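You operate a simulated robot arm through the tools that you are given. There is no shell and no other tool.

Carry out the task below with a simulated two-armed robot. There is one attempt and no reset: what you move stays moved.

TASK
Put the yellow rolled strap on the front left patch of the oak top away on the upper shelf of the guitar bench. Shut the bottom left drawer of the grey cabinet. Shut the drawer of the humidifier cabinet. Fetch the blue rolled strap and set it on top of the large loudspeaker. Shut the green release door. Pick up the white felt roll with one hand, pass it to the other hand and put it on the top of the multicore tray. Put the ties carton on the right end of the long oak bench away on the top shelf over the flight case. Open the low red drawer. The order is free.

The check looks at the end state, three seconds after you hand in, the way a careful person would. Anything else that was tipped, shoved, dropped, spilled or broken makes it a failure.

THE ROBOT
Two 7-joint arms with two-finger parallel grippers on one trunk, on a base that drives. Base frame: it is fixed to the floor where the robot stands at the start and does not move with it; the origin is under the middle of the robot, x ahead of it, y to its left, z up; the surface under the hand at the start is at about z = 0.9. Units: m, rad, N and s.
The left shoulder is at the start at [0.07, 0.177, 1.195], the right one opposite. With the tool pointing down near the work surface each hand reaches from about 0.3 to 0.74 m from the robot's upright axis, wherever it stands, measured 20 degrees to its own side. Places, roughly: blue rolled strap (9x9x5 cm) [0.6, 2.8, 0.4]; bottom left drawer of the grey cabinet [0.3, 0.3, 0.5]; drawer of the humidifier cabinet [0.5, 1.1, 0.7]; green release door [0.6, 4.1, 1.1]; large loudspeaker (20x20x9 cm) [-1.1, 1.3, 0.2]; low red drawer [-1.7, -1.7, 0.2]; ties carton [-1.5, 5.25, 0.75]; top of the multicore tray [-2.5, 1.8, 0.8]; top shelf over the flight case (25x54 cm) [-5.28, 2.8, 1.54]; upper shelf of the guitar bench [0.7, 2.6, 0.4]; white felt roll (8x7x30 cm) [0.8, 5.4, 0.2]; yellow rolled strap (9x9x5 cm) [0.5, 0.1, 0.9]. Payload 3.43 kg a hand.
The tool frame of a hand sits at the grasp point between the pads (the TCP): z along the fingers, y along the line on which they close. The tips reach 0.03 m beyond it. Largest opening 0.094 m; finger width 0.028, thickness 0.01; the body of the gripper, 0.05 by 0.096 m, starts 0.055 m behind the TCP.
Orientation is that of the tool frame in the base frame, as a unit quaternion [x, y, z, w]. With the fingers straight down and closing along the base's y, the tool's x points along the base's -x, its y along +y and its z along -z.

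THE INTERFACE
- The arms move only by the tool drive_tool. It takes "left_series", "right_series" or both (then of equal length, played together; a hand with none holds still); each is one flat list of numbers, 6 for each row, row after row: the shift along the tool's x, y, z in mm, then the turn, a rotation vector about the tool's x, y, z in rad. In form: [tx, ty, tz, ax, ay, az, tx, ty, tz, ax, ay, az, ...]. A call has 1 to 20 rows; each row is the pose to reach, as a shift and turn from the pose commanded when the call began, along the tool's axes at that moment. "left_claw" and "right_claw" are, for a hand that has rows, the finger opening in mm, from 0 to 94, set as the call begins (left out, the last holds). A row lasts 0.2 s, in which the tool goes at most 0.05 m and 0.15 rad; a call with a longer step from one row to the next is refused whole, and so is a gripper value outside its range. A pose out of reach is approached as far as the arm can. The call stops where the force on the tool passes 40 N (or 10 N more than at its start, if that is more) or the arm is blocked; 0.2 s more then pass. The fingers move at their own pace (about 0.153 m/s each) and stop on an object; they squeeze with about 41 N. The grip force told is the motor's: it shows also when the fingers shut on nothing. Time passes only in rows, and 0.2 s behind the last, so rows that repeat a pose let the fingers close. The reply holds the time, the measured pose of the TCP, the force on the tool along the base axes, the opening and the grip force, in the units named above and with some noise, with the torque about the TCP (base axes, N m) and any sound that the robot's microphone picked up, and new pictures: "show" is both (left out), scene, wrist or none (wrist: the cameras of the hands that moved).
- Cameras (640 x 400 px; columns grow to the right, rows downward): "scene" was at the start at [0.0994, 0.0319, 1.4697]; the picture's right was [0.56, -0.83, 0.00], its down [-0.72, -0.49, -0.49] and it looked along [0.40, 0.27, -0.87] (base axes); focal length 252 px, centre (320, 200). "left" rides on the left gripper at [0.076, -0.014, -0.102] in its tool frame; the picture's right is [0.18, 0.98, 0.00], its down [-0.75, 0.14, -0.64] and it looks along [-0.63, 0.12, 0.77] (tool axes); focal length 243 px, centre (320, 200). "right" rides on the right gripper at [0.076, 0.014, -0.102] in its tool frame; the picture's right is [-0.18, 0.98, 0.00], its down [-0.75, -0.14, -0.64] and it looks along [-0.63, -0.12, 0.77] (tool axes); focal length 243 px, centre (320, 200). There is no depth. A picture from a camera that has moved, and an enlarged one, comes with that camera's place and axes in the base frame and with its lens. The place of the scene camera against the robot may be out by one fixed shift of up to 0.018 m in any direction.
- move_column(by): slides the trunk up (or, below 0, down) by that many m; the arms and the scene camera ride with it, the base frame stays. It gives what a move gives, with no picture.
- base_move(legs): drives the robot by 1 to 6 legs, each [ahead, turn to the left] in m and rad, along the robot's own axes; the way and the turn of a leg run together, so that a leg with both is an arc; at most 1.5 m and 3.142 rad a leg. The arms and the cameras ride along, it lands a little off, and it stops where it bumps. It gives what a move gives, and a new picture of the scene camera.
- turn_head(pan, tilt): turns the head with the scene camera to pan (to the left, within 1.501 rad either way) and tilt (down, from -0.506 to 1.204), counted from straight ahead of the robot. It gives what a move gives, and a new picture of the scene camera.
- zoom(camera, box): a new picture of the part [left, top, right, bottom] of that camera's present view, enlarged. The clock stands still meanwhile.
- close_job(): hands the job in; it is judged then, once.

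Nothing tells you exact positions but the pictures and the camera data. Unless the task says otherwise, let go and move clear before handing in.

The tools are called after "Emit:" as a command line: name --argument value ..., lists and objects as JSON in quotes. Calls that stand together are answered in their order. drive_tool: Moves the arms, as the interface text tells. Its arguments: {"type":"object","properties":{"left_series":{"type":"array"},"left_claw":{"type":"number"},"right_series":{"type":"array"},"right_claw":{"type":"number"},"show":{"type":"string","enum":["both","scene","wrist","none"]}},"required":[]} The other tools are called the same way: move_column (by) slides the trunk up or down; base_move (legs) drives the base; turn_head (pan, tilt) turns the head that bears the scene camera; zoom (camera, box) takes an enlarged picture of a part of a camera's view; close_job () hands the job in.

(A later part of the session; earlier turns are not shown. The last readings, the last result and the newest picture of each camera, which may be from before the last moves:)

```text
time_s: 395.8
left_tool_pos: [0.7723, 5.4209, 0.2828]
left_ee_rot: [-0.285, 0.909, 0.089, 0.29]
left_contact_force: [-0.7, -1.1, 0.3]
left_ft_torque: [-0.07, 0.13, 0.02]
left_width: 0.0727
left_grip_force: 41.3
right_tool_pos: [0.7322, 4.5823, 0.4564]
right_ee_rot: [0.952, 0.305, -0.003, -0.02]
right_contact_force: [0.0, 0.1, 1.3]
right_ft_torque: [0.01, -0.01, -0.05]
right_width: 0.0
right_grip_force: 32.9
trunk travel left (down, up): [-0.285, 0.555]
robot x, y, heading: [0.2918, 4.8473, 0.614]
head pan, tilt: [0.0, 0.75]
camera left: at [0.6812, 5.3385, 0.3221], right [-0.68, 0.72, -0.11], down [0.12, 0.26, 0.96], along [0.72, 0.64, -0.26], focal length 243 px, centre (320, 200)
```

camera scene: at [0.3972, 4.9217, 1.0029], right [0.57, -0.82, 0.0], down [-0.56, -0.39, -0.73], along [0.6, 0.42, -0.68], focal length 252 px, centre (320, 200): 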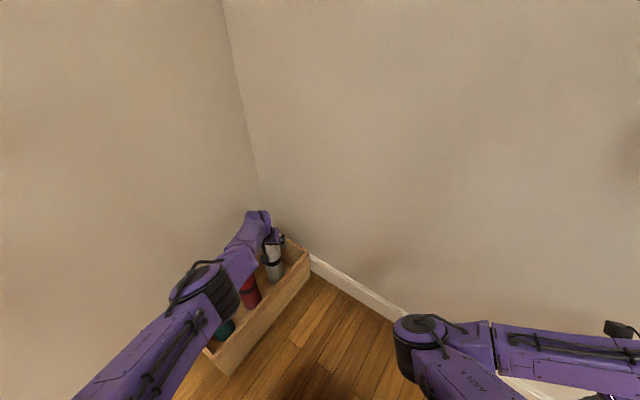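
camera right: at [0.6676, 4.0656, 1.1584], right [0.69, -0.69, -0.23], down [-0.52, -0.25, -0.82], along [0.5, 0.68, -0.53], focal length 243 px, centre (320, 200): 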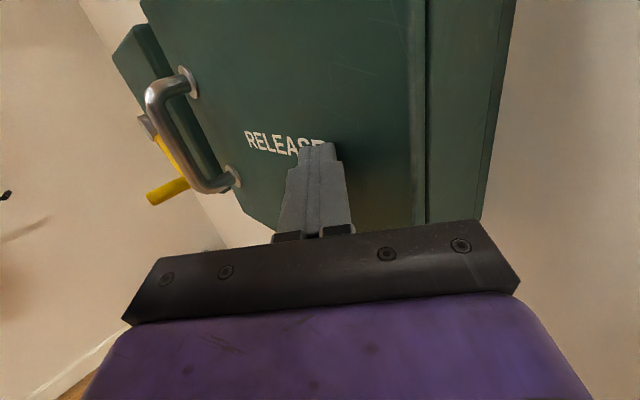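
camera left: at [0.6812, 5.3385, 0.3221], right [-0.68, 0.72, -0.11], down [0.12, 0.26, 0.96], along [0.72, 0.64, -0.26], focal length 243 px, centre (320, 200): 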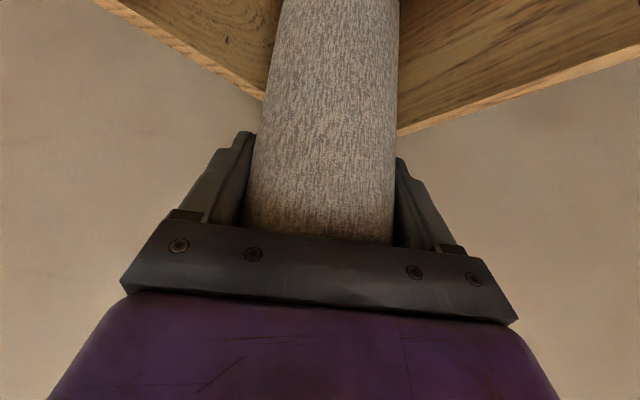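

Gripped (7.3 cm, 41 N). The right wrist is beneath the crank box, so I'll lift partly by trunk (12 cm) and partly by arm.

Emit:
move_column --by 0.12

Emit:
drive_tool --left_series '[-15, 0, -20, 0, 0, 0, -29, 0, -41, 0, 0, 0, -44, 0, -61, 0, 0, 0, -59, 0, -81, 0, 0, 0, -73, 0, -101, 0, 0, 0]' --show "both"

```text
time_s: 397.3
left_tool_pos: [0.7737, 5.4201, 0.4011]
left_ee_rot: [-0.285, 0.909, 0.089, 0.29]
left_contact_force: [-0.8, 0.8, -2.6]
left_ft_torque: [0.03, -0.02, 0.02]
left_width: 0.0727
left_grip_force: 41.2
right_tool_pos: [0.7328, 4.5807, 0.5773]
right_ee_rot: [0.952, 0.306, -0.004, -0.021]
right_contact_force: [0.4, -0.5, 0.0]
right_ft_torque: [0.01, -0.01, -0.05]
right_width: 0.0002
right_grip_force: 33.2
trunk travel left (down, up): [-0.405, 0.435]
robot x, y, heading: [0.2928, 4.8504, 0.612]
head pan, tilt: [0.0, 0.75]
```

```text
time_s: 398.5
left_tool_pos: [0.7733, 5.4208, 0.5295]
left_ee_rot: [-0.285, 0.91, 0.088, 0.288]
left_contact_force: [0.0, 0.7, -4.1]
left_ft_torque: [0.0, -0.01, 0.02]
left_width: 0.0725
left_grip_force: 40.5
right_tool_pos: [0.732, 4.5811, 0.5769]
right_ee_rot: [0.952, 0.305, -0.004, -0.02]
right_contact_force: [-0.5, -0.2, -0.5]
right_ft_torque: [-0.02, -0.02, 0.01]
right_width: 0.0
right_grip_force: 32.8
trunk travel left (down, up): [-0.405, 0.435]
robot x, y, heading: [0.2944, 4.8494, 0.615]
head pan, tilt: [0.0, 0.75]
camera scene: at [0.3971, 4.9215, 1.1229], right [0.57, -0.82, 0.0], down [-0.56, -0.39, -0.73], along [0.6, 0.42, -0.68], focal length 252 px, centre (320, 200)
camera left: at [0.6816, 5.34, 0.5675], right [-0.68, 0.72, -0.11], down [0.12, 0.26, 0.96], along [0.72, 0.64, -0.26], focal length 243 px, centre (320, 200)
```

scene: 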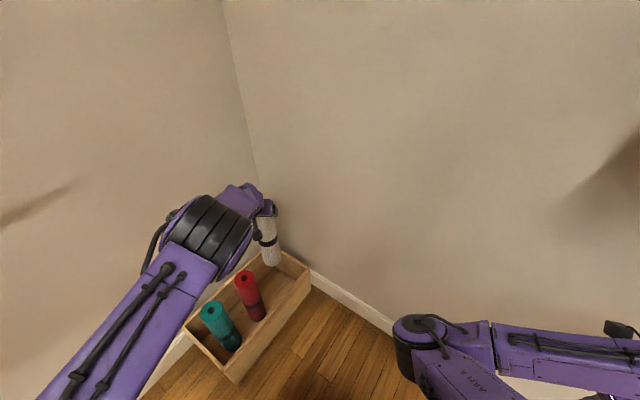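
left: 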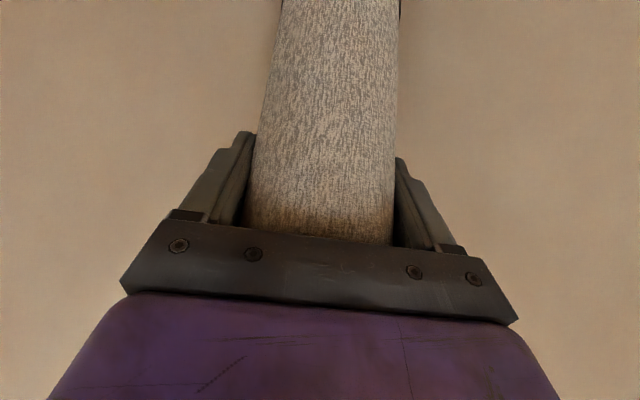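

The roll's bottom is about z=0.26, above the box rim but lower than the red roll's top, so I'll lift another 10 cm by arm before backing away.

Emit:
drive_tool --left_series '[-12, 0, -16, 0, 0, 0, -23, 0, -33, 0, 0, 0, -35, 0, -49, 0, 0, 0, -47, 0, -65, 0, 0, 0, -58, 0, -82, 0, 0, 0]' --show "scene"

```text
time_s: 399.7
left_tool_pos: [0.7714, 5.4198, 0.6288]
left_ee_rot: [-0.285, 0.909, 0.09, 0.29]
left_contact_force: [-0.1, -0.7, -3.1]
left_ft_torque: [0.0, 0.01, 0.01]
left_width: 0.0727
left_grip_force: 40.6
right_tool_pos: [0.7317, 4.5814, 0.5775]
right_ee_rot: [0.952, 0.305, -0.004, -0.02]
right_contact_force: [-0.3, 1.0, 0.3]
right_ft_torque: [0.02, 0.0, 0.02]
right_width: 0.0001
right_grip_force: 32.9
trunk travel left (down, up): [-0.405, 0.435]
robot x, y, heading: [0.2937, 4.8526, 0.614]
head pan, tilt: [0.0, 0.75]
camera scene: at [0.3971, 4.9215, 1.1229], right [0.57, -0.82, 0.0], down [-0.56, -0.39, -0.73], along [0.6, 0.42, -0.68], focal length 252 px, centre (320, 200)
```

scene: 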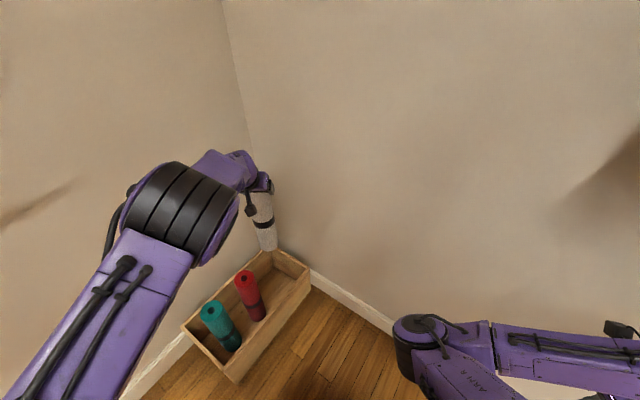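

Clear of the neighbours now. Backing away from the corner.

Emit:
base_move --legs '[[-0.55, 0.0]]'

Emit:
turn_head --pan 0.3 --tilt 0.6

```text
time_s: 402.9
left_tool_pos: [0.3242, 5.1045, 0.6291]
left_ee_rot: [-0.282, 0.91, 0.088, 0.29]
left_contact_force: [-1.3, 0.1, -3.7]
left_ft_torque: [0.03, -0.06, 0.02]
left_width: 0.0728
left_grip_force: 40.8
right_tool_pos: [0.281, 4.2656, 0.5776]
right_ee_rot: [0.953, 0.302, -0.004, -0.019]
right_contact_force: [0.0, 0.0, -0.8]
right_ft_torque: [0.0, -0.01, -0.01]
right_width: 0.0
right_grip_force: 32.7
trunk travel left (down, up): [-0.405, 0.435]
robot x, y, heading: [-0.1611, 4.536, 0.608]
head pan, tilt: [0.0, 0.75]
camera scene: at [-0.053, 4.6072, 1.1229], right [0.57, -0.82, 0.0], down [-0.56, -0.39, -0.73], along [0.6, 0.42, -0.68], focal length 252 px, centre (320, 200)
```

scene: 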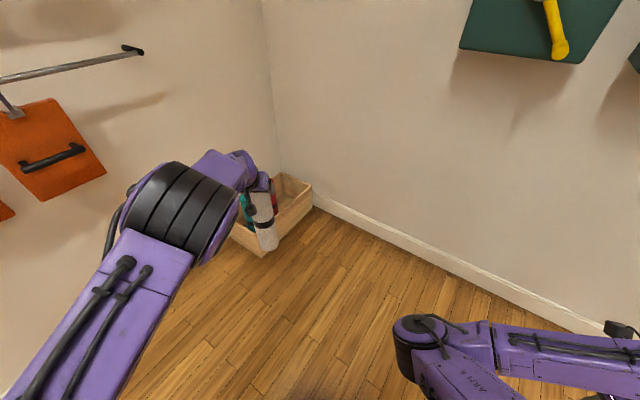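

```text
time_s: 403.7
left_tool_pos: [0.3249, 5.1042, 0.6292]
left_ee_rot: [-0.283, 0.91, 0.089, 0.29]
left_contact_force: [1.2, 0.0, -3.5]
left_ft_torque: [0.0, 0.01, -0.03]
left_width: 0.0727
left_grip_force: 41.0
right_tool_pos: [0.2807, 4.2649, 0.5768]
right_ee_rot: [0.953, 0.303, -0.004, -0.02]
right_contact_force: [-0.8, -0.2, 0.5]
right_ft_torque: [-0.01, -0.02, 0.01]
right_width: 0.0
right_grip_force: 32.5
trunk travel left (down, up): [-0.405, 0.435]
robot x, y, heading: [-0.1576, 4.5357, 0.609]
head pan, tilt: [0.3, 0.6]
camera scene: at [-0.0662, 4.6297, 1.1357], right [0.79, -0.62, 0.0], down [-0.35, -0.45, -0.82], along [0.51, 0.65, -0.57], focal length 252 px, centre (320, 200)
```

scene: 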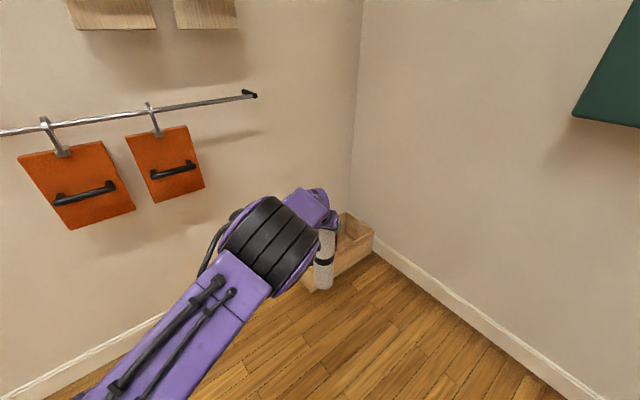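

I have the roll. Now I'll turn west to see the way to the multicore tray.

Emit:
base_move --legs '[[0.0, 2.3]]'

Emit:
turn_head --pan 0.6 --tilt 0.25

Emit:
turn_head --pan -0.3 --tilt 0.25

```text
time_s: 409.5
left_tool_pos: [-0.9022, 4.5194, 0.6277]
left_ee_rot: [0.946, -0.114, -0.301, -0.038]
left_contact_force: [-0.2, -0.2, -3.1]
left_ft_torque: [-0.02, 0.01, 0.01]
left_width: 0.0726
left_grip_force: 41.0
right_tool_pos: [-0.2461, 5.0432, 0.5779]
right_ee_rot: [0.114, 0.993, -0.02, -0.006]
right_contact_force: [0.7, -0.2, 0.0]
right_ft_torque: [0.01, 0.0, 0.0]
right_width: 0.0001
right_grip_force: 33.6
trunk travel left (down, up): [-0.405, 0.435]
robot x, y, heading: [-0.1576, 4.5362, 2.906]
head pan, tilt: [0.3, 0.6]
camera scene: at [-0.2999, 4.5377, 1.1357], right [-0.06, 1.0, 0.0], down [0.56, 0.04, -0.82], along [-0.82, -0.05, -0.57], focal length 252 px, centre (320, 200)
```

scene: 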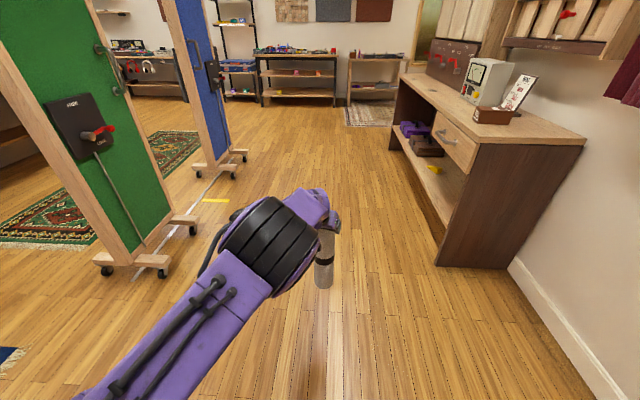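

```text
time_s: 410.3
left_tool_pos: [-0.9029, 4.5195, 0.6273]
left_ee_rot: [0.946, -0.114, -0.301, -0.037]
left_contact_force: [0.6, 0.3, -3.7]
left_ft_torque: [-0.02, 0.02, -0.04]
left_width: 0.0726
left_grip_force: 41.1
right_tool_pos: [-0.2472, 5.0442, 0.5774]
right_ee_rot: [0.114, 0.993, -0.021, -0.005]
right_contact_force: [0.2, -0.2, -0.5]
right_ft_torque: [-0.01, -0.03, -0.01]
right_width: 0.0
right_grip_force: 33.0
trunk travel left (down, up): [-0.405, 0.435]
robot x, y, heading: [-0.1594, 4.535, 2.9]
head pan, tilt: [0.6, 0.25]
camera scene: at [-0.299, 4.5102, 1.1679], right [-0.35, 0.94, 0.0], down [0.23, 0.09, -0.97], along [-0.91, -0.34, -0.25], focal length 252 px, centre (320, 200)
```

scene: 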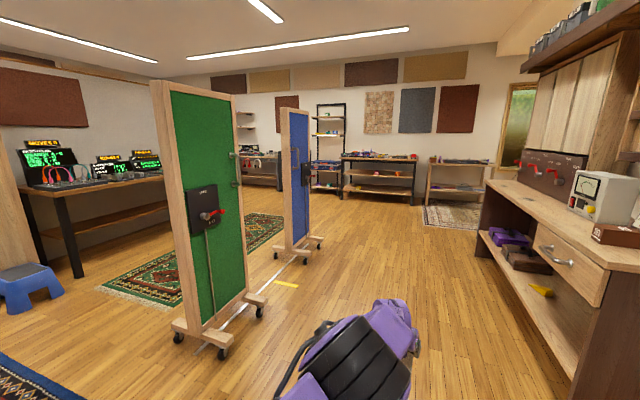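

```text
time_s: 411.5
left_tool_pos: [-0.9015, 4.5208, 0.628]
left_ee_rot: [0.946, -0.114, -0.301, -0.038]
left_contact_force: [0.2, -0.1, -3.4]
left_ft_torque: [-0.01, 0.03, 0.0]
left_width: 0.0727
left_grip_force: 40.9
right_tool_pos: [-0.2473, 5.0443, 0.577]
right_ee_rot: [0.115, 0.993, -0.02, -0.005]
right_contact_force: [0.7, 0.2, 0.6]
right_ft_torque: [-0.01, -0.02, -0.02]
right_width: 0.0
right_grip_force: 33.1
trunk travel left (down, up): [-0.405, 0.435]
robot x, y, heading: [-0.1563, 4.5369, 2.9]
head pan, tilt: [-0.3, 0.25]
camera scene: at [-0.2919, 4.5911, 1.1679], right [0.51, 0.86, 0.0], down [0.21, -0.13, -0.97], along [-0.83, 0.5, -0.25], focal length 252 px, centre (320, 200)
```

scene: 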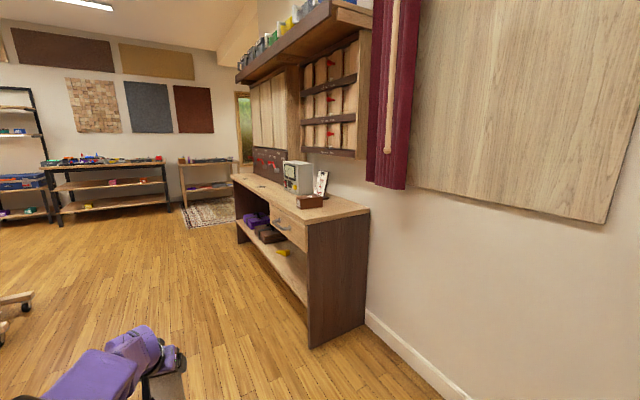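

The multicore desk is beyond the two rolling boards, at about [-2.5, 1.8]; I'll raise the trunk and go round by the aisle: south past the green board, then west.

Emit:
move_column --by 0.35

Emit:
base_move --legs '[[0.0, 1.622], [1.3, 0.0], [0.42, 0.0], [0.0, -1.38]]'

Emit:
turn_head --pan 0.3 --tilt 0.3

```text
time_s: 415.0
left_tool_pos: [-0.9033, 4.5197, 0.9784]
left_ee_rot: [0.946, -0.115, -0.301, -0.038]
left_contact_force: [-0.4, 0.2, -3.0]
left_ft_torque: [0.02, 0.03, 0.01]
left_width: 0.0728
left_grip_force: 41.0
right_tool_pos: [-0.2465, 5.0437, 0.927]
right_ee_rot: [0.115, 0.993, -0.02, -0.005]
right_contact_force: [1.4, 0.2, -0.4]
right_ft_torque: [-0.05, -0.03, 0.01]
right_width: 0.0001
right_grip_force: 32.9
trunk travel left (down, up): [-0.755, 0.085]
robot x, y, heading: [-0.1555, 4.5416, 2.905]
head pan, tilt: [-0.3, 0.25]
```

```text
time_s: 430.9
left_tool_pos: [-1.2268, 2.7088, 0.9782]
left_ee_rot: [0.953, -0.017, -0.303, -0.007]
left_contact_force: [-0.1, -0.5, -3.2]
left_ft_torque: [0.0, -0.03, -0.01]
left_width: 0.0727
left_grip_force: 41.0
right_tool_pos: [-0.691, 3.3571, 0.9261]
right_ee_rot: [0.011, 1.0, -0.02, -0.002]
right_contact_force: [0.1, -0.7, 0.0]
right_ft_torque: [0.0, 0.0, -0.03]
right_width: 0.0
right_grip_force: 32.9
trunk travel left (down, up): [-0.755, 0.085]
robot x, y, heading: [-0.4998, 2.8771, 3.109]
head pan, tilt: [-0.3, 0.25]
camera scene: at [-0.6448, 2.9049, 1.5179], right [0.33, 0.95, 0.0], down [0.23, -0.08, -0.97], along [-0.92, 0.31, -0.25], focal length 252 px, centre (320, 200)
```

scene: 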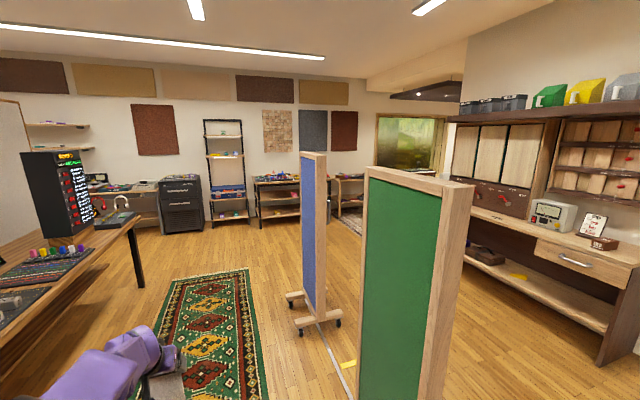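

```text
time_s: 431.9
left_tool_pos: [-1.227, 2.7088, 0.9787]
left_ee_rot: [0.953, -0.016, -0.304, -0.007]
left_contact_force: [-0.4, 0.9, -3.5]
left_ft_torque: [0.0, 0.03, 0.0]
left_width: 0.0726
left_grip_force: 40.8
right_tool_pos: [-0.6911, 3.3564, 0.927]
right_ee_rot: [0.011, 1.0, -0.021, -0.003]
right_contact_force: [-1.0, -0.3, -0.3]
right_ft_torque: [0.05, 0.01, 0.0]
right_width: 0.0
right_grip_force: 32.3
trunk travel left (down, up): [-0.755, 0.085]
robot x, y, heading: [-0.5039, 2.875, 3.106]
head pan, tilt: [0.3, 0.3]
camera scene: at [-0.6465, 2.8498, 1.5132], right [-0.27, 0.96, 0.0], down [0.29, 0.08, -0.96], along [-0.92, -0.25, -0.3], focal length 252 px, centre (320, 200)
```

scene: 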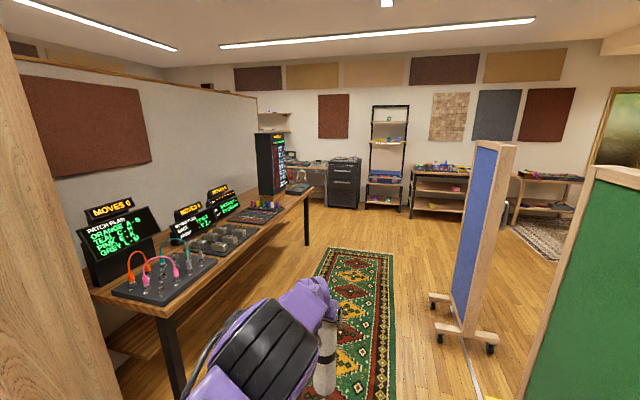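

The desk with patch panels is in view. Zooming in to find the multicore tray.

Emit:
zoom --camera "scene" --box '[80, 150, 340, 312]'

```text
2.46 times, centred on (210, 231) of scene
camera zoom: at [-0.6465, 2.8498, 1.5132], right [-0.27, 0.96, 0.0], down [0.29, 0.08, -0.96], along [-0.92, -0.25, -0.3], focal length 620 px, centre (591, 124)
```

zoom: 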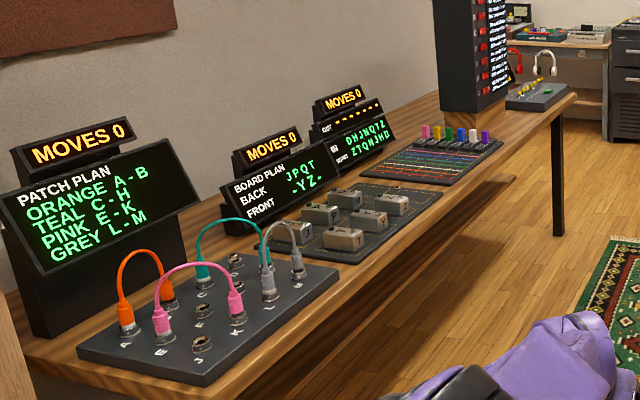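

The multicore tray appears to be the black panel with rainbow lines at about [-2.28, 1.88]. I'll do the hand-over here in open space: first bring the roll to the centre front, and swing the right hand up to level, pointing forward.

Emit:
drive_tool --left_series '[19, -24, -13, 0, 0, 0, 37, -47, -26, 0, 0, 0, 56, -71, -40, 0, 0, 0, 75, -95, -53, 0, 0, 0, 93, -118, -66, 0, 0, 0, 112, -142, -79, 0, 0, 0]' --show "none"

Emit:
drive_tool --right_series '[19, -20, 12, 0, 0.136, 0, 39, -40, 23, 0, 0.273, 0, 58, -60, 35, 0, 0.409, 0, 78, -80, 46, 0, 0.545, 0, 97, -100, 58, 0, 0.682, 0, 117, -120, 69, 0, 0.818, 0, 136, -140, 81, 0, 0.955, 0, 156, -160, 92, 0, 1.091, 0, 175, -180, 104, 0, 1.227, 0, 195, -200, 115, 0, 1.364, 0, 214, -220, 127, 0, 1.5, 0]' --right_claw 94 --show "both"

Emit:
turn_head --pan 0.0 --tilt 0.8

```text
time_s: 433.0
left_tool_pos: [-1.0817, 2.7698, 0.8871]
left_ee_rot: [0.975, 0.0, -0.22, -0.013]
left_contact_force: [0.6, 0.7, -3.4]
left_ft_torque: [0.0, 0.09, -0.01]
left_width: 0.0727
left_grip_force: 41.3
left hand out of reach, approached as far as the arm can: row 4, 5
right_tool_pos: [-0.6921, 3.3569, 0.9275]
right_ee_rot: [0.012, 1.0, -0.021, -0.004]
right_contact_force: [-1.0, -0.5, 0.7]
right_ft_torque: [0.04, 0.01, 0.0]
right_width: 0.0
right_grip_force: 33.2
trunk travel left (down, up): [-0.755, 0.085]
robot x, y, heading: [-0.5035, 2.8816, 3.109]
head pan, tilt: [0.3, 0.3]
stopped in row 5 (left hand): the arm was blocked; the commanded pose is now the measured one
```

```text
time_s: 435.4
left_tool_pos: [-1.0823, 2.7688, 0.8883]
left_ee_rot: [0.975, 0.0, -0.22, -0.013]
left_contact_force: [0.2, 0.3, -3.4]
left_ft_torque: [-0.01, 0.07, 0.01]
left_width: 0.0725
left_grip_force: 41.2
right_tool_pos: [-0.9127, 3.1365, 0.8099]
right_ee_rot: [0.023, 0.729, -0.006, -0.684]
right_contact_force: [0.0, -0.1, 0.2]
right_ft_torque: [0.0, -0.01, 0.01]
right_width: 0.0941
right_grip_force: 0.1
right hand out of reach, approached as far as the arm can: row 1, 2, 3, 4, 5, 6
trunk travel left (down, up): [-0.755, 0.085]
robot x, y, heading: [-0.496, 2.8799, 3.106]
head pan, tilt: [0.3, 0.3]
camera scene: at [-0.6471, 2.8493, 1.5132], right [-0.27, 0.96, 0.0], down [0.29, 0.08, -0.95], along [-0.92, -0.25, -0.3], focal length 252 px, centre (320, 200)
camera right: at [-0.8155, 3.1514, 0.8914], right [0.03, 0.97, -0.22], down [0.68, -0.19, -0.7], along [-0.73, -0.13, -0.67], focal length 243 px, centre (320, 200)
```

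scene: 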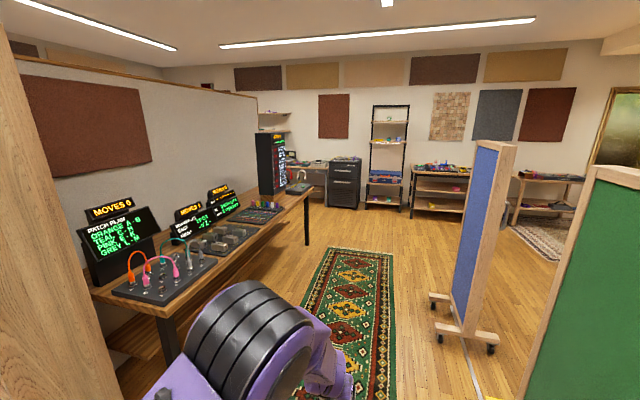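
right: 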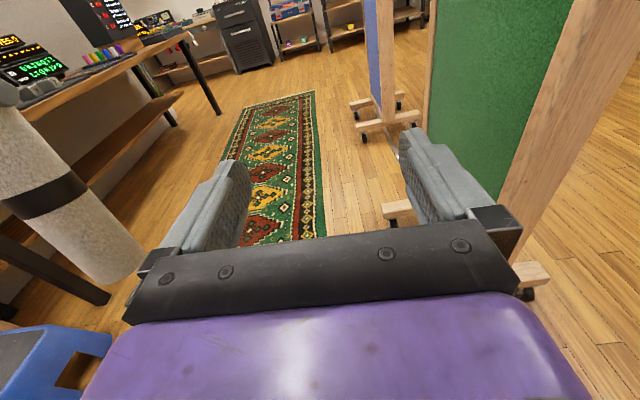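

```text
time_s: 436.3
left_tool_pos: [-1.082, 2.7701, 0.8886]
left_ee_rot: [0.975, 0.001, -0.22, -0.013]
left_contact_force: [0.5, -0.8, -3.9]
left_ft_torque: [0.03, 0.08, 0.01]
left_width: 0.0726
left_grip_force: 41.1
right_tool_pos: [-0.9123, 3.1365, 0.8097]
right_ee_rot: [0.023, 0.73, -0.008, -0.683]
right_contact_force: [-0.4, -0.2, -0.3]
right_ft_torque: [-0.01, -0.01, 0.01]
right_width: 0.094
right_grip_force: 0.0
trunk travel left (down, up): [-0.755, 0.085]
robot x, y, heading: [-0.4996, 2.8775, 3.108]
head pan, tilt: [0.0, 0.799]
camera scene: at [-0.637, 2.877, 1.4689], right [0.03, 1.0, 0.0], down [0.72, -0.02, -0.7], along [-0.7, 0.02, -0.72], focal length 252 px, centre (320, 200)
```

scene: 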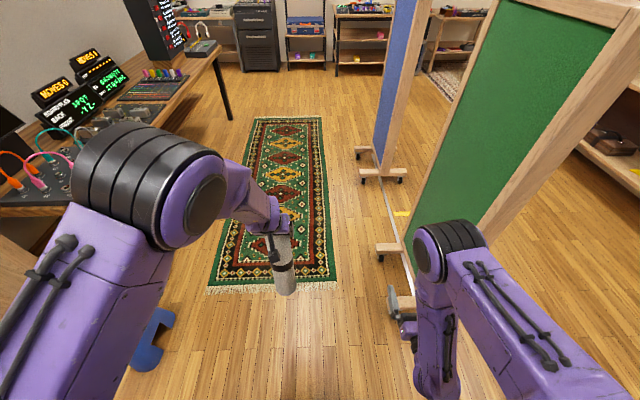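

The left arm folded to its limit and the roll tilted slightly. I'll extend it a little and re-level so the roll hangs vertical again.

Emit:
drive_tool --left_series '[-21, 0, -4, 0, -0.046, 0, -42, -1, -8, 0, -0.092, 0, -64, -2, -11, 0, -0.138, 0, -85, -2, -15, 0, -0.183, 0]' --show "scene"

```text
time_s: 437.3
left_tool_pos: [-1.154, 2.7661, 0.9393]
left_ee_rot: [0.951, 0.011, -0.307, -0.019]
left_contact_force: [-0.6, 0.2, -4.0]
left_ft_torque: [-0.04, 0.0, 0.01]
left_width: 0.0725
left_grip_force: 41.1
right_tool_pos: [-0.9121, 3.1368, 0.8099]
right_ee_rot: [0.022, 0.73, -0.008, -0.683]
right_contact_force: [0.2, 0.1, 0.1]
right_ft_torque: [-0.01, -0.03, 0.02]
right_width: 0.0939
right_grip_force: 0.0
trunk travel left (down, up): [-0.755, 0.085]
robot x, y, heading: [-0.5008, 2.8805, 3.109]
head pan, tilt: [0.0, 0.799]
camera scene: at [-0.6373, 2.877, 1.4688], right [0.03, 1.0, 0.0], down [0.72, -0.02, -0.7], along [-0.7, 0.02, -0.72], focal length 252 px, centre (320, 200)
```

scene: 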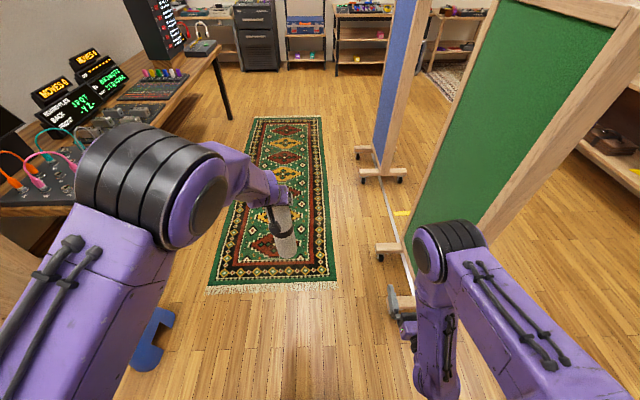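

The roll hangs vertical again at [-1.154, 2.766], spanning z 0.67–0.97. I'll bring the right hand, turned 45° left, to a point 15 cm short of the roll's lower part.

Emit:
drive_tool --right_series '[-8, -33, 16, 0.098, -0.004, -0.007, -16, -67, 33, 0.196, -0.008, -0.013, -24, -100, 49, 0.293, -0.013, -0.02, -32, -134, 65, 0.391, -0.017, -0.026, -39, -168, 82, 0.489, -0.021, -0.033, -47, -201, 98, 0.587, -0.025, -0.039, -55, -235, 115, 0.685, -0.03, -0.046, -63, -268, 131, 0.7825, -0.034, -0.052]' --show "both"

```text
time_s: 439.1
left_tool_pos: [-1.154, 2.7654, 0.9375]
left_ee_rot: [0.952, 0.009, -0.307, -0.017]
left_contact_force: [0.1, 0.5, -4.6]
left_ft_torque: [-0.02, 0.06, -0.02]
left_width: 0.0729
left_grip_force: 41.2
right_tool_pos: [-1.0104, 2.9238, 0.7426]
right_ee_rot: [-0.248, 0.677, -0.264, -0.641]
right_contact_force: [-0.2, 0.0, -0.2]
right_ft_torque: [-0.02, 0.03, 0.02]
right_width: 0.094
right_grip_force: 0.0
right hand out of reach, approached as far as the arm can: row 7, 8
trunk travel left (down, up): [-0.755, 0.085]
robot x, y, heading: [-0.5021, 2.8792, 3.11]
head pan, tilt: [0.0, 0.799]
camera scene: at [-0.6369, 2.8787, 1.4689], right [0.03, 1.0, 0.0], down [0.72, -0.02, -0.7], along [-0.7, 0.02, -0.72], focal length 252 px, centre (320, 200)
camera right: at [-0.9493, 3.0033, 0.8228], right [-0.65, 0.72, -0.22], down [0.61, 0.33, -0.72], along [-0.45, -0.61, -0.66], focal length 243 px, centre (320, 200)
```

scene: 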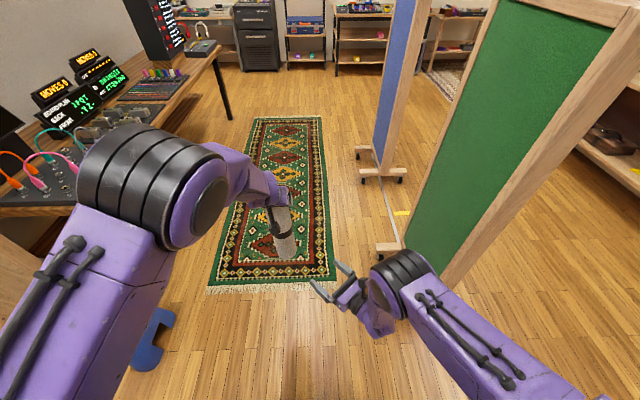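
right: 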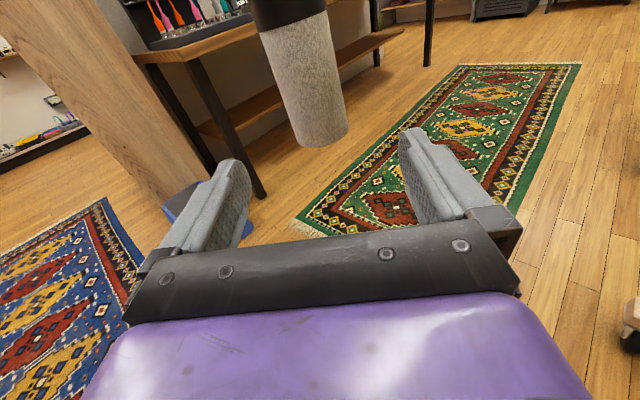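

The right hand faces the roll's lower end, 21 cm away and 2 cm off laterally. I'll correct the lateral offset and move in part way.

Emit:
drive_tool --right_series '[0, -7, 25, 0, 0, 0, 0, -14, 50, 0, 0, 0, 0, -20, 75, 0, 0, 0, 0, -20, 100, 0, 0, 0, 0, -20, 125, 0, 0, 0]' --show "both"

```text
time_s: 440.3
left_tool_pos: [-1.1534, 2.7658, 0.9388]
left_ee_rot: [0.952, 0.01, -0.307, -0.017]
left_contact_force: [0.2, -0.4, -3.7]
left_ft_torque: [-0.01, -0.01, 0.01]
left_width: 0.073
left_grip_force: 40.9
right_tool_pos: [-1.0698, 2.9087, 0.6953]
right_ee_rot: [-0.252, 0.684, -0.264, -0.631]
right_contact_force: [0.8, -0.4, 0.5]
right_ft_torque: [-0.03, 0.02, 0.01]
right_width: 0.094
right_grip_force: 0.1
right hand out of reach, approached as far as the arm can: row 1, 2, 3, 4, 5
trunk travel left (down, up): [-0.755, 0.085]
robot x, y, heading: [-0.4995, 2.8799, 3.111]
head pan, tilt: [0.0, 0.799]
camera scene: at [-0.6367, 2.8766, 1.4689], right [0.03, 1.0, 0.0], down [0.72, -0.02, -0.7], along [-0.7, 0.02, -0.72], focal length 252 px, centre (320, 200)
camera right: at [-1.0098, 2.9883, 0.7776], right [-0.65, 0.72, -0.23], down [0.62, 0.34, -0.7], along [-0.43, -0.6, -0.67], focal length 243 px, centre (320, 200)
```

scene: 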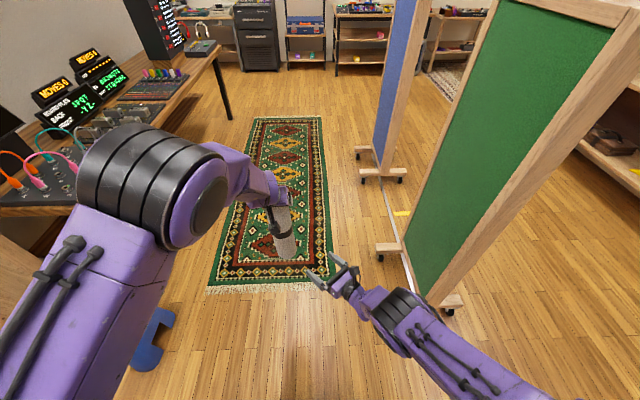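
right: 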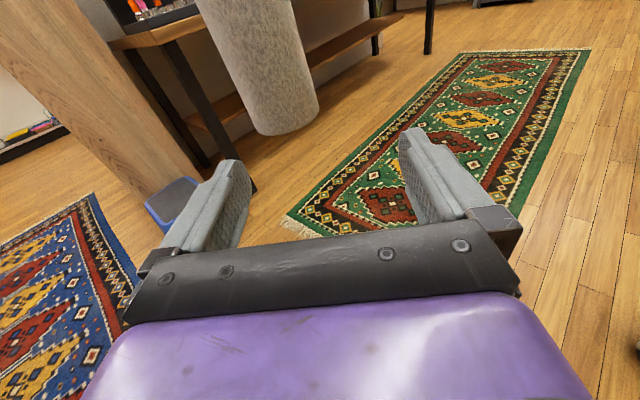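

The right arm can't reach further left in this branch. Instead I'll point it straight ahead and bring the roll over to it with the left hand.

Emit:
drive_tool --right_series '[6, -5, -12, -0.097, 0.004, 0.006, 12, -10, -24, -0.194, 0.008, 0.012, 18, -14, -36, -0.291, 0.013, 0.018, 24, -19, -47, -0.389, 0.017, 0.024, 30, -24, -59, -0.486, 0.021, 0.031, 36, -29, -71, -0.583, 0.025, 0.037, 42, -34, -83, -0.68, 0.03, 0.043, 48, -38, -95, -0.777, 0.034, 0.049]' --show "none"

Emit:
drive_tool --left_series '[0, -30, 0, 0, 0, 0, 0, -60, 0, 0, 0, 0, 0, -90, 0, 0, 0, 0, 0, -120, 0, 0, 0, 0, 0, -150, 0, 0, 0, 0, 0, -180, 0, 0, 0, 0]' --show "both"

```text
time_s: 442.1
left_tool_pos: [-1.1542, 2.7667, 0.9376]
left_ee_rot: [0.951, 0.011, -0.308, -0.016]
left_contact_force: [0.7, 0.1, -3.6]
left_ft_torque: [0.03, 0.0, -0.03]
left_width: 0.0726
left_grip_force: 40.8
right_tool_pos: [-0.9776, 2.9476, 0.7469]
right_ee_rot: [0.02, 0.73, -0.007, -0.684]
right_contact_force: [-0.1, -1.1, 0.2]
right_ft_torque: [0.0, 0.0, -0.02]
right_width: 0.0942
right_grip_force: 0.0
trunk travel left (down, up): [-0.755, 0.085]
robot x, y, heading: [-0.5026, 2.8749, 3.111]
head pan, tilt: [0.0, 0.799]
```

```text
time_s: 443.5
left_tool_pos: [-1.1246, 2.8117, 0.9205]
left_ee_rot: [0.952, 0.001, -0.301, -0.05]
left_contact_force: [-0.5, -0.1, -2.8]
left_ft_torque: [-0.02, -0.04, 0.02]
left_width: 0.0727
left_grip_force: 40.6
left hand out of reach, approached as far as the arm can: row 1, 2, 3, 4, 5, 6
right_tool_pos: [-0.9775, 2.9479, 0.7467]
right_ee_rot: [0.02, 0.729, -0.008, -0.684]
right_contact_force: [-0.2, -0.3, 0.0]
right_ft_torque: [0.03, -0.01, 0.0]
right_width: 0.0937
right_grip_force: 0.0
trunk travel left (down, up): [-0.755, 0.085]
robot x, y, heading: [-0.503, 2.8785, 3.11]
head pan, tilt: [0.0, 0.799]
camera scene: at [-0.6368, 2.8773, 1.4689], right [0.03, 1.0, 0.0], down [0.72, -0.02, -0.7], along [-0.7, 0.02, -0.72], focal length 252 px, centre (320, 200)
camera left: at [-1.0026, 2.8178, 0.9614], right [0.12, -0.97, -0.2], down [-0.25, -0.22, 0.94], along [-0.96, -0.07, -0.27], focal length 243 px, centre (320, 200)
```

scene: 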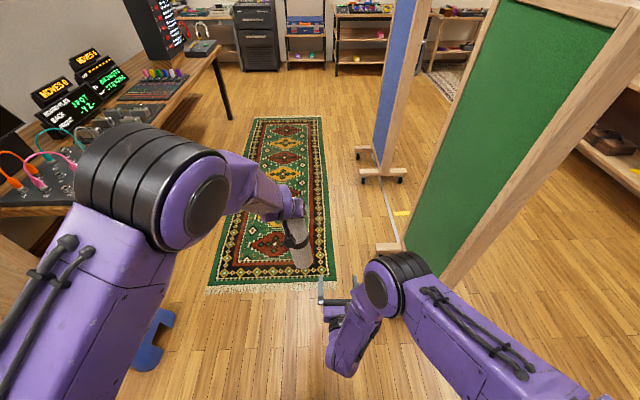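
left: 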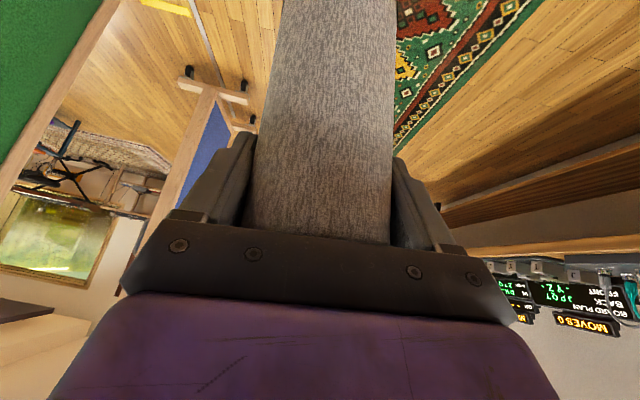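

Both arms are cramped near the body; meeting further out gives them more freedom. Extending the left hand with the roll outward and re-levelling it.

Emit:
drive_tool --left_series '[-22, -15, 8, -0.018, -0.001, 0.015, -44, -29, 16, -0.036, -0.002, 0.03, -66, -44, 24, -0.054, -0.004, 0.045, -87, -59, 32, -0.072, -0.005, 0.06]' --show "scene"

```text
time_s: 444.5
left_tool_pos: [-1.2132, 2.806, 0.9705]
left_ee_rot: [0.948, -0.042, -0.315, -0.027]
left_contact_force: [-0.7, 0.3, -3.5]
left_ft_torque: [0.04, -0.05, -0.03]
left_width: 0.0725
left_grip_force: 41.2
left hand out of reach, approached as far as the arm can: row 1, 2, 3, 4
right_tool_pos: [-0.9784, 2.9492, 0.7461]
right_ee_rot: [0.021, 0.729, -0.007, -0.684]
right_contact_force: [0.0, -0.7, 0.8]
right_ft_torque: [0.0, -0.01, 0.0]
right_width: 0.094
right_grip_force: 0.1
trunk travel left (down, up): [-0.755, 0.085]
robot x, y, heading: [-0.4997, 2.8756, 3.108]
head pan, tilt: [0.0, 0.799]
camera scene: at [-0.6378, 2.8772, 1.4688], right [0.03, 1.0, 0.0], down [0.72, -0.02, -0.7], along [-0.7, 0.02, -0.72], focal length 252 px, centre (320, 200)
```

scene: 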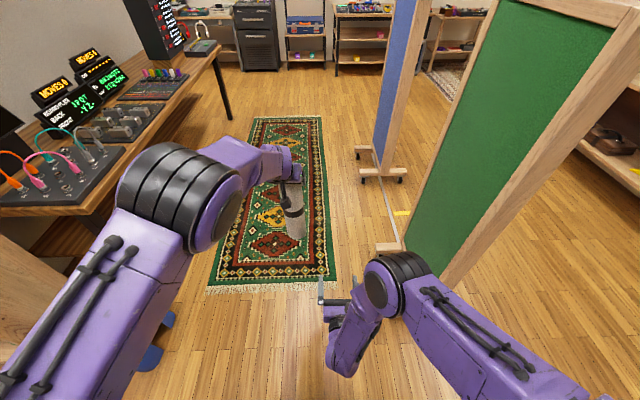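

The roll is vertical (within 2°) at [-1.215, 2.808]. Now I'll slide the right hand left into line with it, still short of contact.

Emit:
drive_tool --right_series '[8, -36, 10, 0, 0, 0, 16, -72, 20, 0, 0, 0, 24, -108, 30, 0, 0, 0, 30, -142, 40, 0, 0, 0]' --show "both"

```text
time_s: 445.5
left_tool_pos: [-1.213, 2.8064, 0.9686]
left_ee_rot: [0.948, -0.042, -0.316, -0.027]
left_contact_force: [0.5, -0.8, -4.1]
left_ft_torque: [-0.01, 0.0, -0.03]
left_width: 0.0727
left_grip_force: 40.3
right_tool_pos: [-1.0227, 2.8077, 0.7807]
right_ee_rot: [0.019, 0.729, -0.008, -0.684]
right_contact_force: [0.3, 0.7, 0.2]
right_ft_torque: [0.0, 0.01, 0.03]
right_width: 0.0937
right_grip_force: 0.0
trunk travel left (down, up): [-0.755, 0.085]
robot x, y, heading: [-0.5015, 2.8739, 3.107]
head pan, tilt: [0.0, 0.799]
camera scene: at [-0.6372, 2.8761, 1.4688], right [0.03, 1.0, 0.0], down [0.72, -0.02, -0.7], along [-0.7, 0.02, -0.72], focal length 252 px, centre (320, 200)
camera right: at [-0.9262, 2.8239, 0.8625], right [0.03, 0.98, -0.22], down [0.69, -0.18, -0.7], along [-0.73, -0.13, -0.67], focal length 243 px, centre (320, 200)
```

scene: 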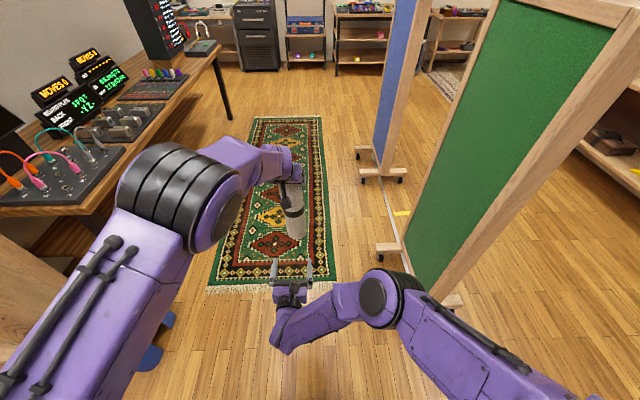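
right: 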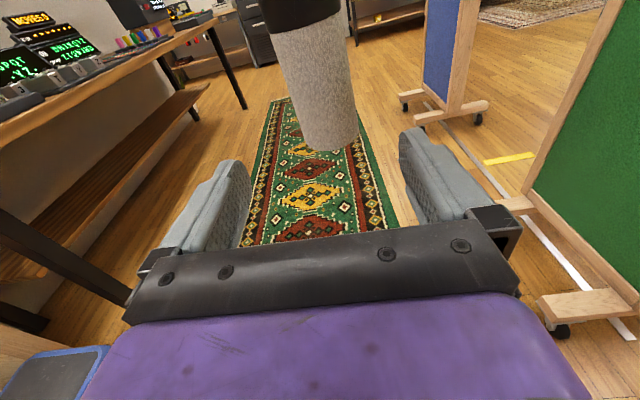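

The right hand is in line with the roll's lower end. Advancing to straddle it.

Emit:
drive_tool --right_series '[3, 0, 40, 0, 0, 0, 5, -1, 80, 0, 0, 0, 8, -1, 120, 0, 0, 0, 10, -2, 155, 0, 0, 0, 12, -2, 180, 0, 0, 0, 12, -2, 192, 0, 0, 0]' --show "both"

```text
time_s: 446.9
left_tool_pos: [-1.214, 2.8096, 0.9722]
left_ee_rot: [0.947, -0.042, -0.316, -0.027]
left_contact_force: [-8.0, 10.2, 4.1]
left_ft_torque: [1.79, 1.09, -0.04]
left_width: 0.0735
left_grip_force: 41.3
right_tool_pos: [-1.1827, 2.8538, 0.8047]
right_ee_rot: [0.023, 0.725, 0.0, -0.688]
right_contact_force: [7.9, -11.1, -6.4]
right_ft_torque: [0.34, -0.03, 0.78]
right_width: 0.0939
right_grip_force: 0.0
right hand out of reach, approached as far as the arm can: row 3, 4, 5, 6
trunk travel left (down, up): [-0.755, 0.085]
robot x, y, heading: [-0.5005, 2.8782, 3.11]
head pan, tilt: [0.0, 0.799]
camera scene: at [-0.6376, 2.8777, 1.4688], right [0.03, 1.0, 0.0], down [0.72, -0.02, -0.7], along [-0.7, 0.02, -0.72], focal length 252 px, centre (320, 200)
camera right: at [-1.0834, 2.8669, 0.8851], right [0.04, 0.98, -0.22], down [0.68, -0.19, -0.71], along [-0.74, -0.12, -0.67], focal length 243 px, centre (320, 200)
```

scene: 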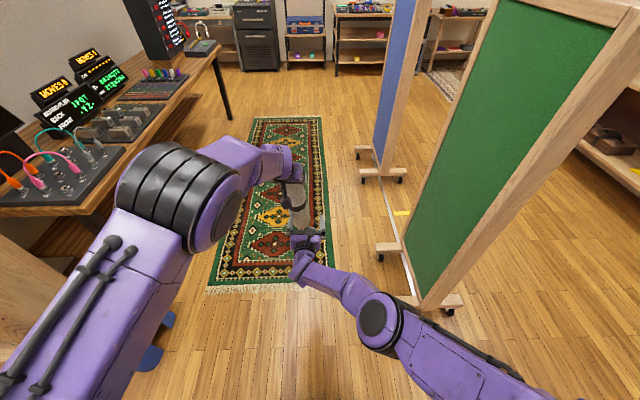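
right: 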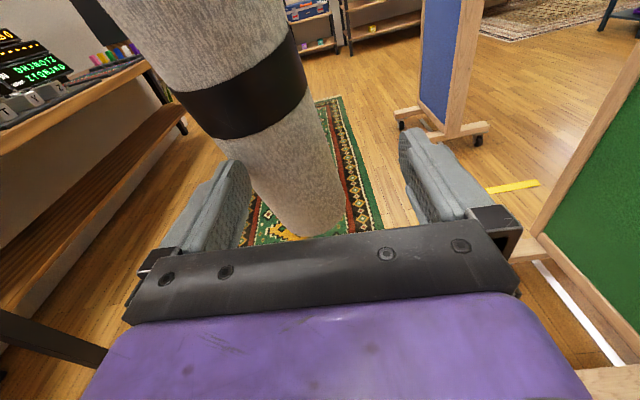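

The right arm drifted at its limit and one finger nudged the roll. I'll back off, yaw the hand about 23° left (more natural for this reach), and line up again.

Emit:
drive_tool --right_series '[0, 4, -40, 0, 0, 0, -8, 8, -70, 0.1, -0.003, -0.005, -18, 10, -90, 0.2, -0.006, -0.01, -26, 10, -94, 0.3, -0.009, -0.016, -30, 10, -94, 0.399, -0.013, -0.021]' --show "both"

```text
time_s: 448.1
left_tool_pos: [-1.2127, 2.8075, 0.9693]
left_ee_rot: [0.948, -0.041, -0.315, -0.026]
left_contact_force: [-0.1, 0.7, -3.2]
left_ft_torque: [0.01, -0.1, 0.0]
left_width: 0.0734
left_grip_force: 41.1
right_tool_pos: [-1.0737, 2.8476, 0.7749]
right_ee_rot: [-0.125, 0.718, -0.147, -0.669]
right_contact_force: [-0.3, -0.3, -1.1]
right_ft_torque: [0.02, 0.0, 0.03]
right_width: 0.094
right_grip_force: 0.1
trunk travel left (down, up): [-0.755, 0.085]
robot x, y, heading: [-0.4981, 2.8796, 3.109]
head pan, tilt: [0.0, 0.799]
camera scene: at [-0.6373, 2.8773, 1.4688], right [0.03, 1.0, 0.0], down [0.72, -0.02, -0.7], along [-0.7, 0.02, -0.72], focal length 252 px, centre (320, 200)
camera right: at [-0.99, 2.9006, 0.8572], right [-0.35, 0.91, -0.23], down [0.7, 0.1, -0.71], along [-0.62, -0.41, -0.67], focal length 243 px, centre (320, 200)
```

scene: 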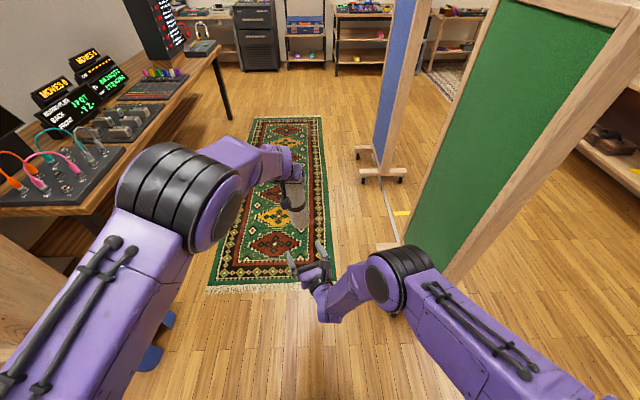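
right: 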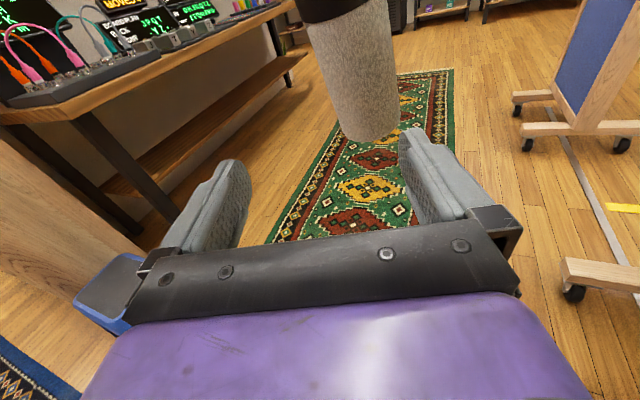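

The hand is angled well; the roll is about 3.5 cm to the right of its centreline. Correcting and advancing part way.

Emit:
drive_tool --right_series '[2, 18, 10, 0, 0, 0, 3, 36, 20, 0, 0, 0, 5, 36, 50, 0, 0, 0, 6, 36, 75, 0, 0, 0]' --show "both"

```text
time_s: 449.1
left_tool_pos: [-1.2138, 2.8078, 0.9695]
left_ee_rot: [0.947, -0.043, -0.316, -0.027]
left_contact_force: [-0.2, -0.8, -3.4]
left_ft_torque: [-0.02, -0.12, -0.02]
left_width: 0.073
left_grip_force: 40.8
right_tool_pos: [-1.156, 2.8535, 0.7741]
right_ee_rot: [-0.124, 0.718, -0.146, -0.669]
right_contact_force: [0.1, 1.2, -0.4]
right_ft_torque: [-0.01, -0.01, 0.0]
right_width: 0.0938
right_grip_force: 0.0
trunk travel left (down, up): [-0.755, 0.085]
robot x, y, heading: [-0.5, 2.879, 3.111]
head pan, tilt: [0.0, 0.799]
camera scene: at [-0.6375, 2.8771, 1.4688], right [0.03, 1.0, 0.0], down [0.72, -0.02, -0.7], along [-0.7, 0.02, -0.72], focal length 252 px, centre (320, 200)
camera right: at [-1.0728, 2.9061, 0.8563], right [-0.35, 0.91, -0.23], down [0.7, 0.1, -0.71], along [-0.62, -0.41, -0.67], focal length 243 px, centre (320, 200)
```

scene: 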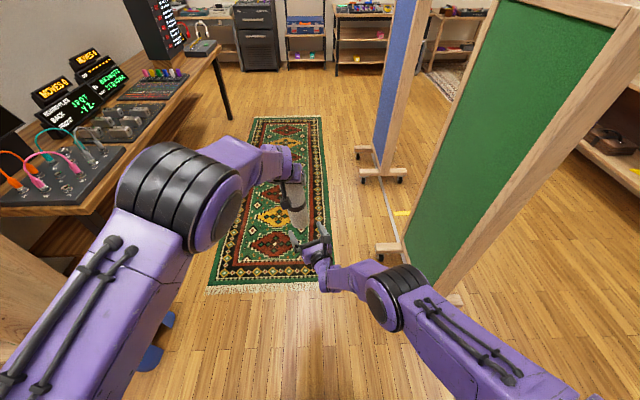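
right: 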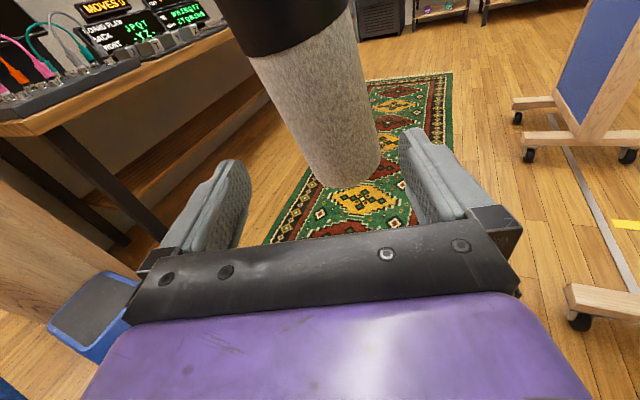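

The roll's lower part is now 9.5 cm ahead and centred within 5 mm. Advancing to grip depth.

Emit:
drive_tool --right_series '[2, 2, 25, 0, 0, 0, 3, 4, 50, 0, 0, 0, 5, 5, 72, 0, 0, 0, 6, 5, 90, 0, 0, 0]' --show "wrist"

```text
time_s: 450.1
left_tool_pos: [-1.2125, 2.806, 0.9707]
left_ee_rot: [0.948, -0.042, -0.316, -0.028]
left_contact_force: [-0.3, 0.2, -2.8]
left_ft_torque: [-0.05, -0.05, 0.03]
left_width: 0.073
left_grip_force: 40.4
right_tool_pos: [-1.2072, 2.8372, 0.8076]
right_ee_rot: [-0.125, 0.719, -0.145, -0.669]
right_contact_force: [0.6, -0.6, -0.1]
right_ft_torque: [0.01, 0.0, -0.03]
right_width: 0.0941
right_grip_force: 0.1
right hand out of reach, approached as far as the arm can: row 2, 3, 4
trunk travel left (down, up): [-0.755, 0.085]
robot x, y, heading: [-0.5036, 2.8764, 3.11]
head pan, tilt: [0.0, 0.799]
camera right: at [-1.1238, 2.8896, 0.8893], right [-0.35, 0.91, -0.22], down [0.7, 0.1, -0.7], along [-0.62, -0.41, -0.67], focal length 243 px, centre (320, 200)
```

right: 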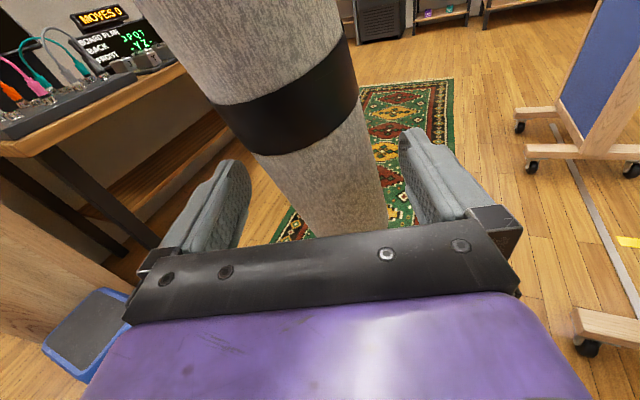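

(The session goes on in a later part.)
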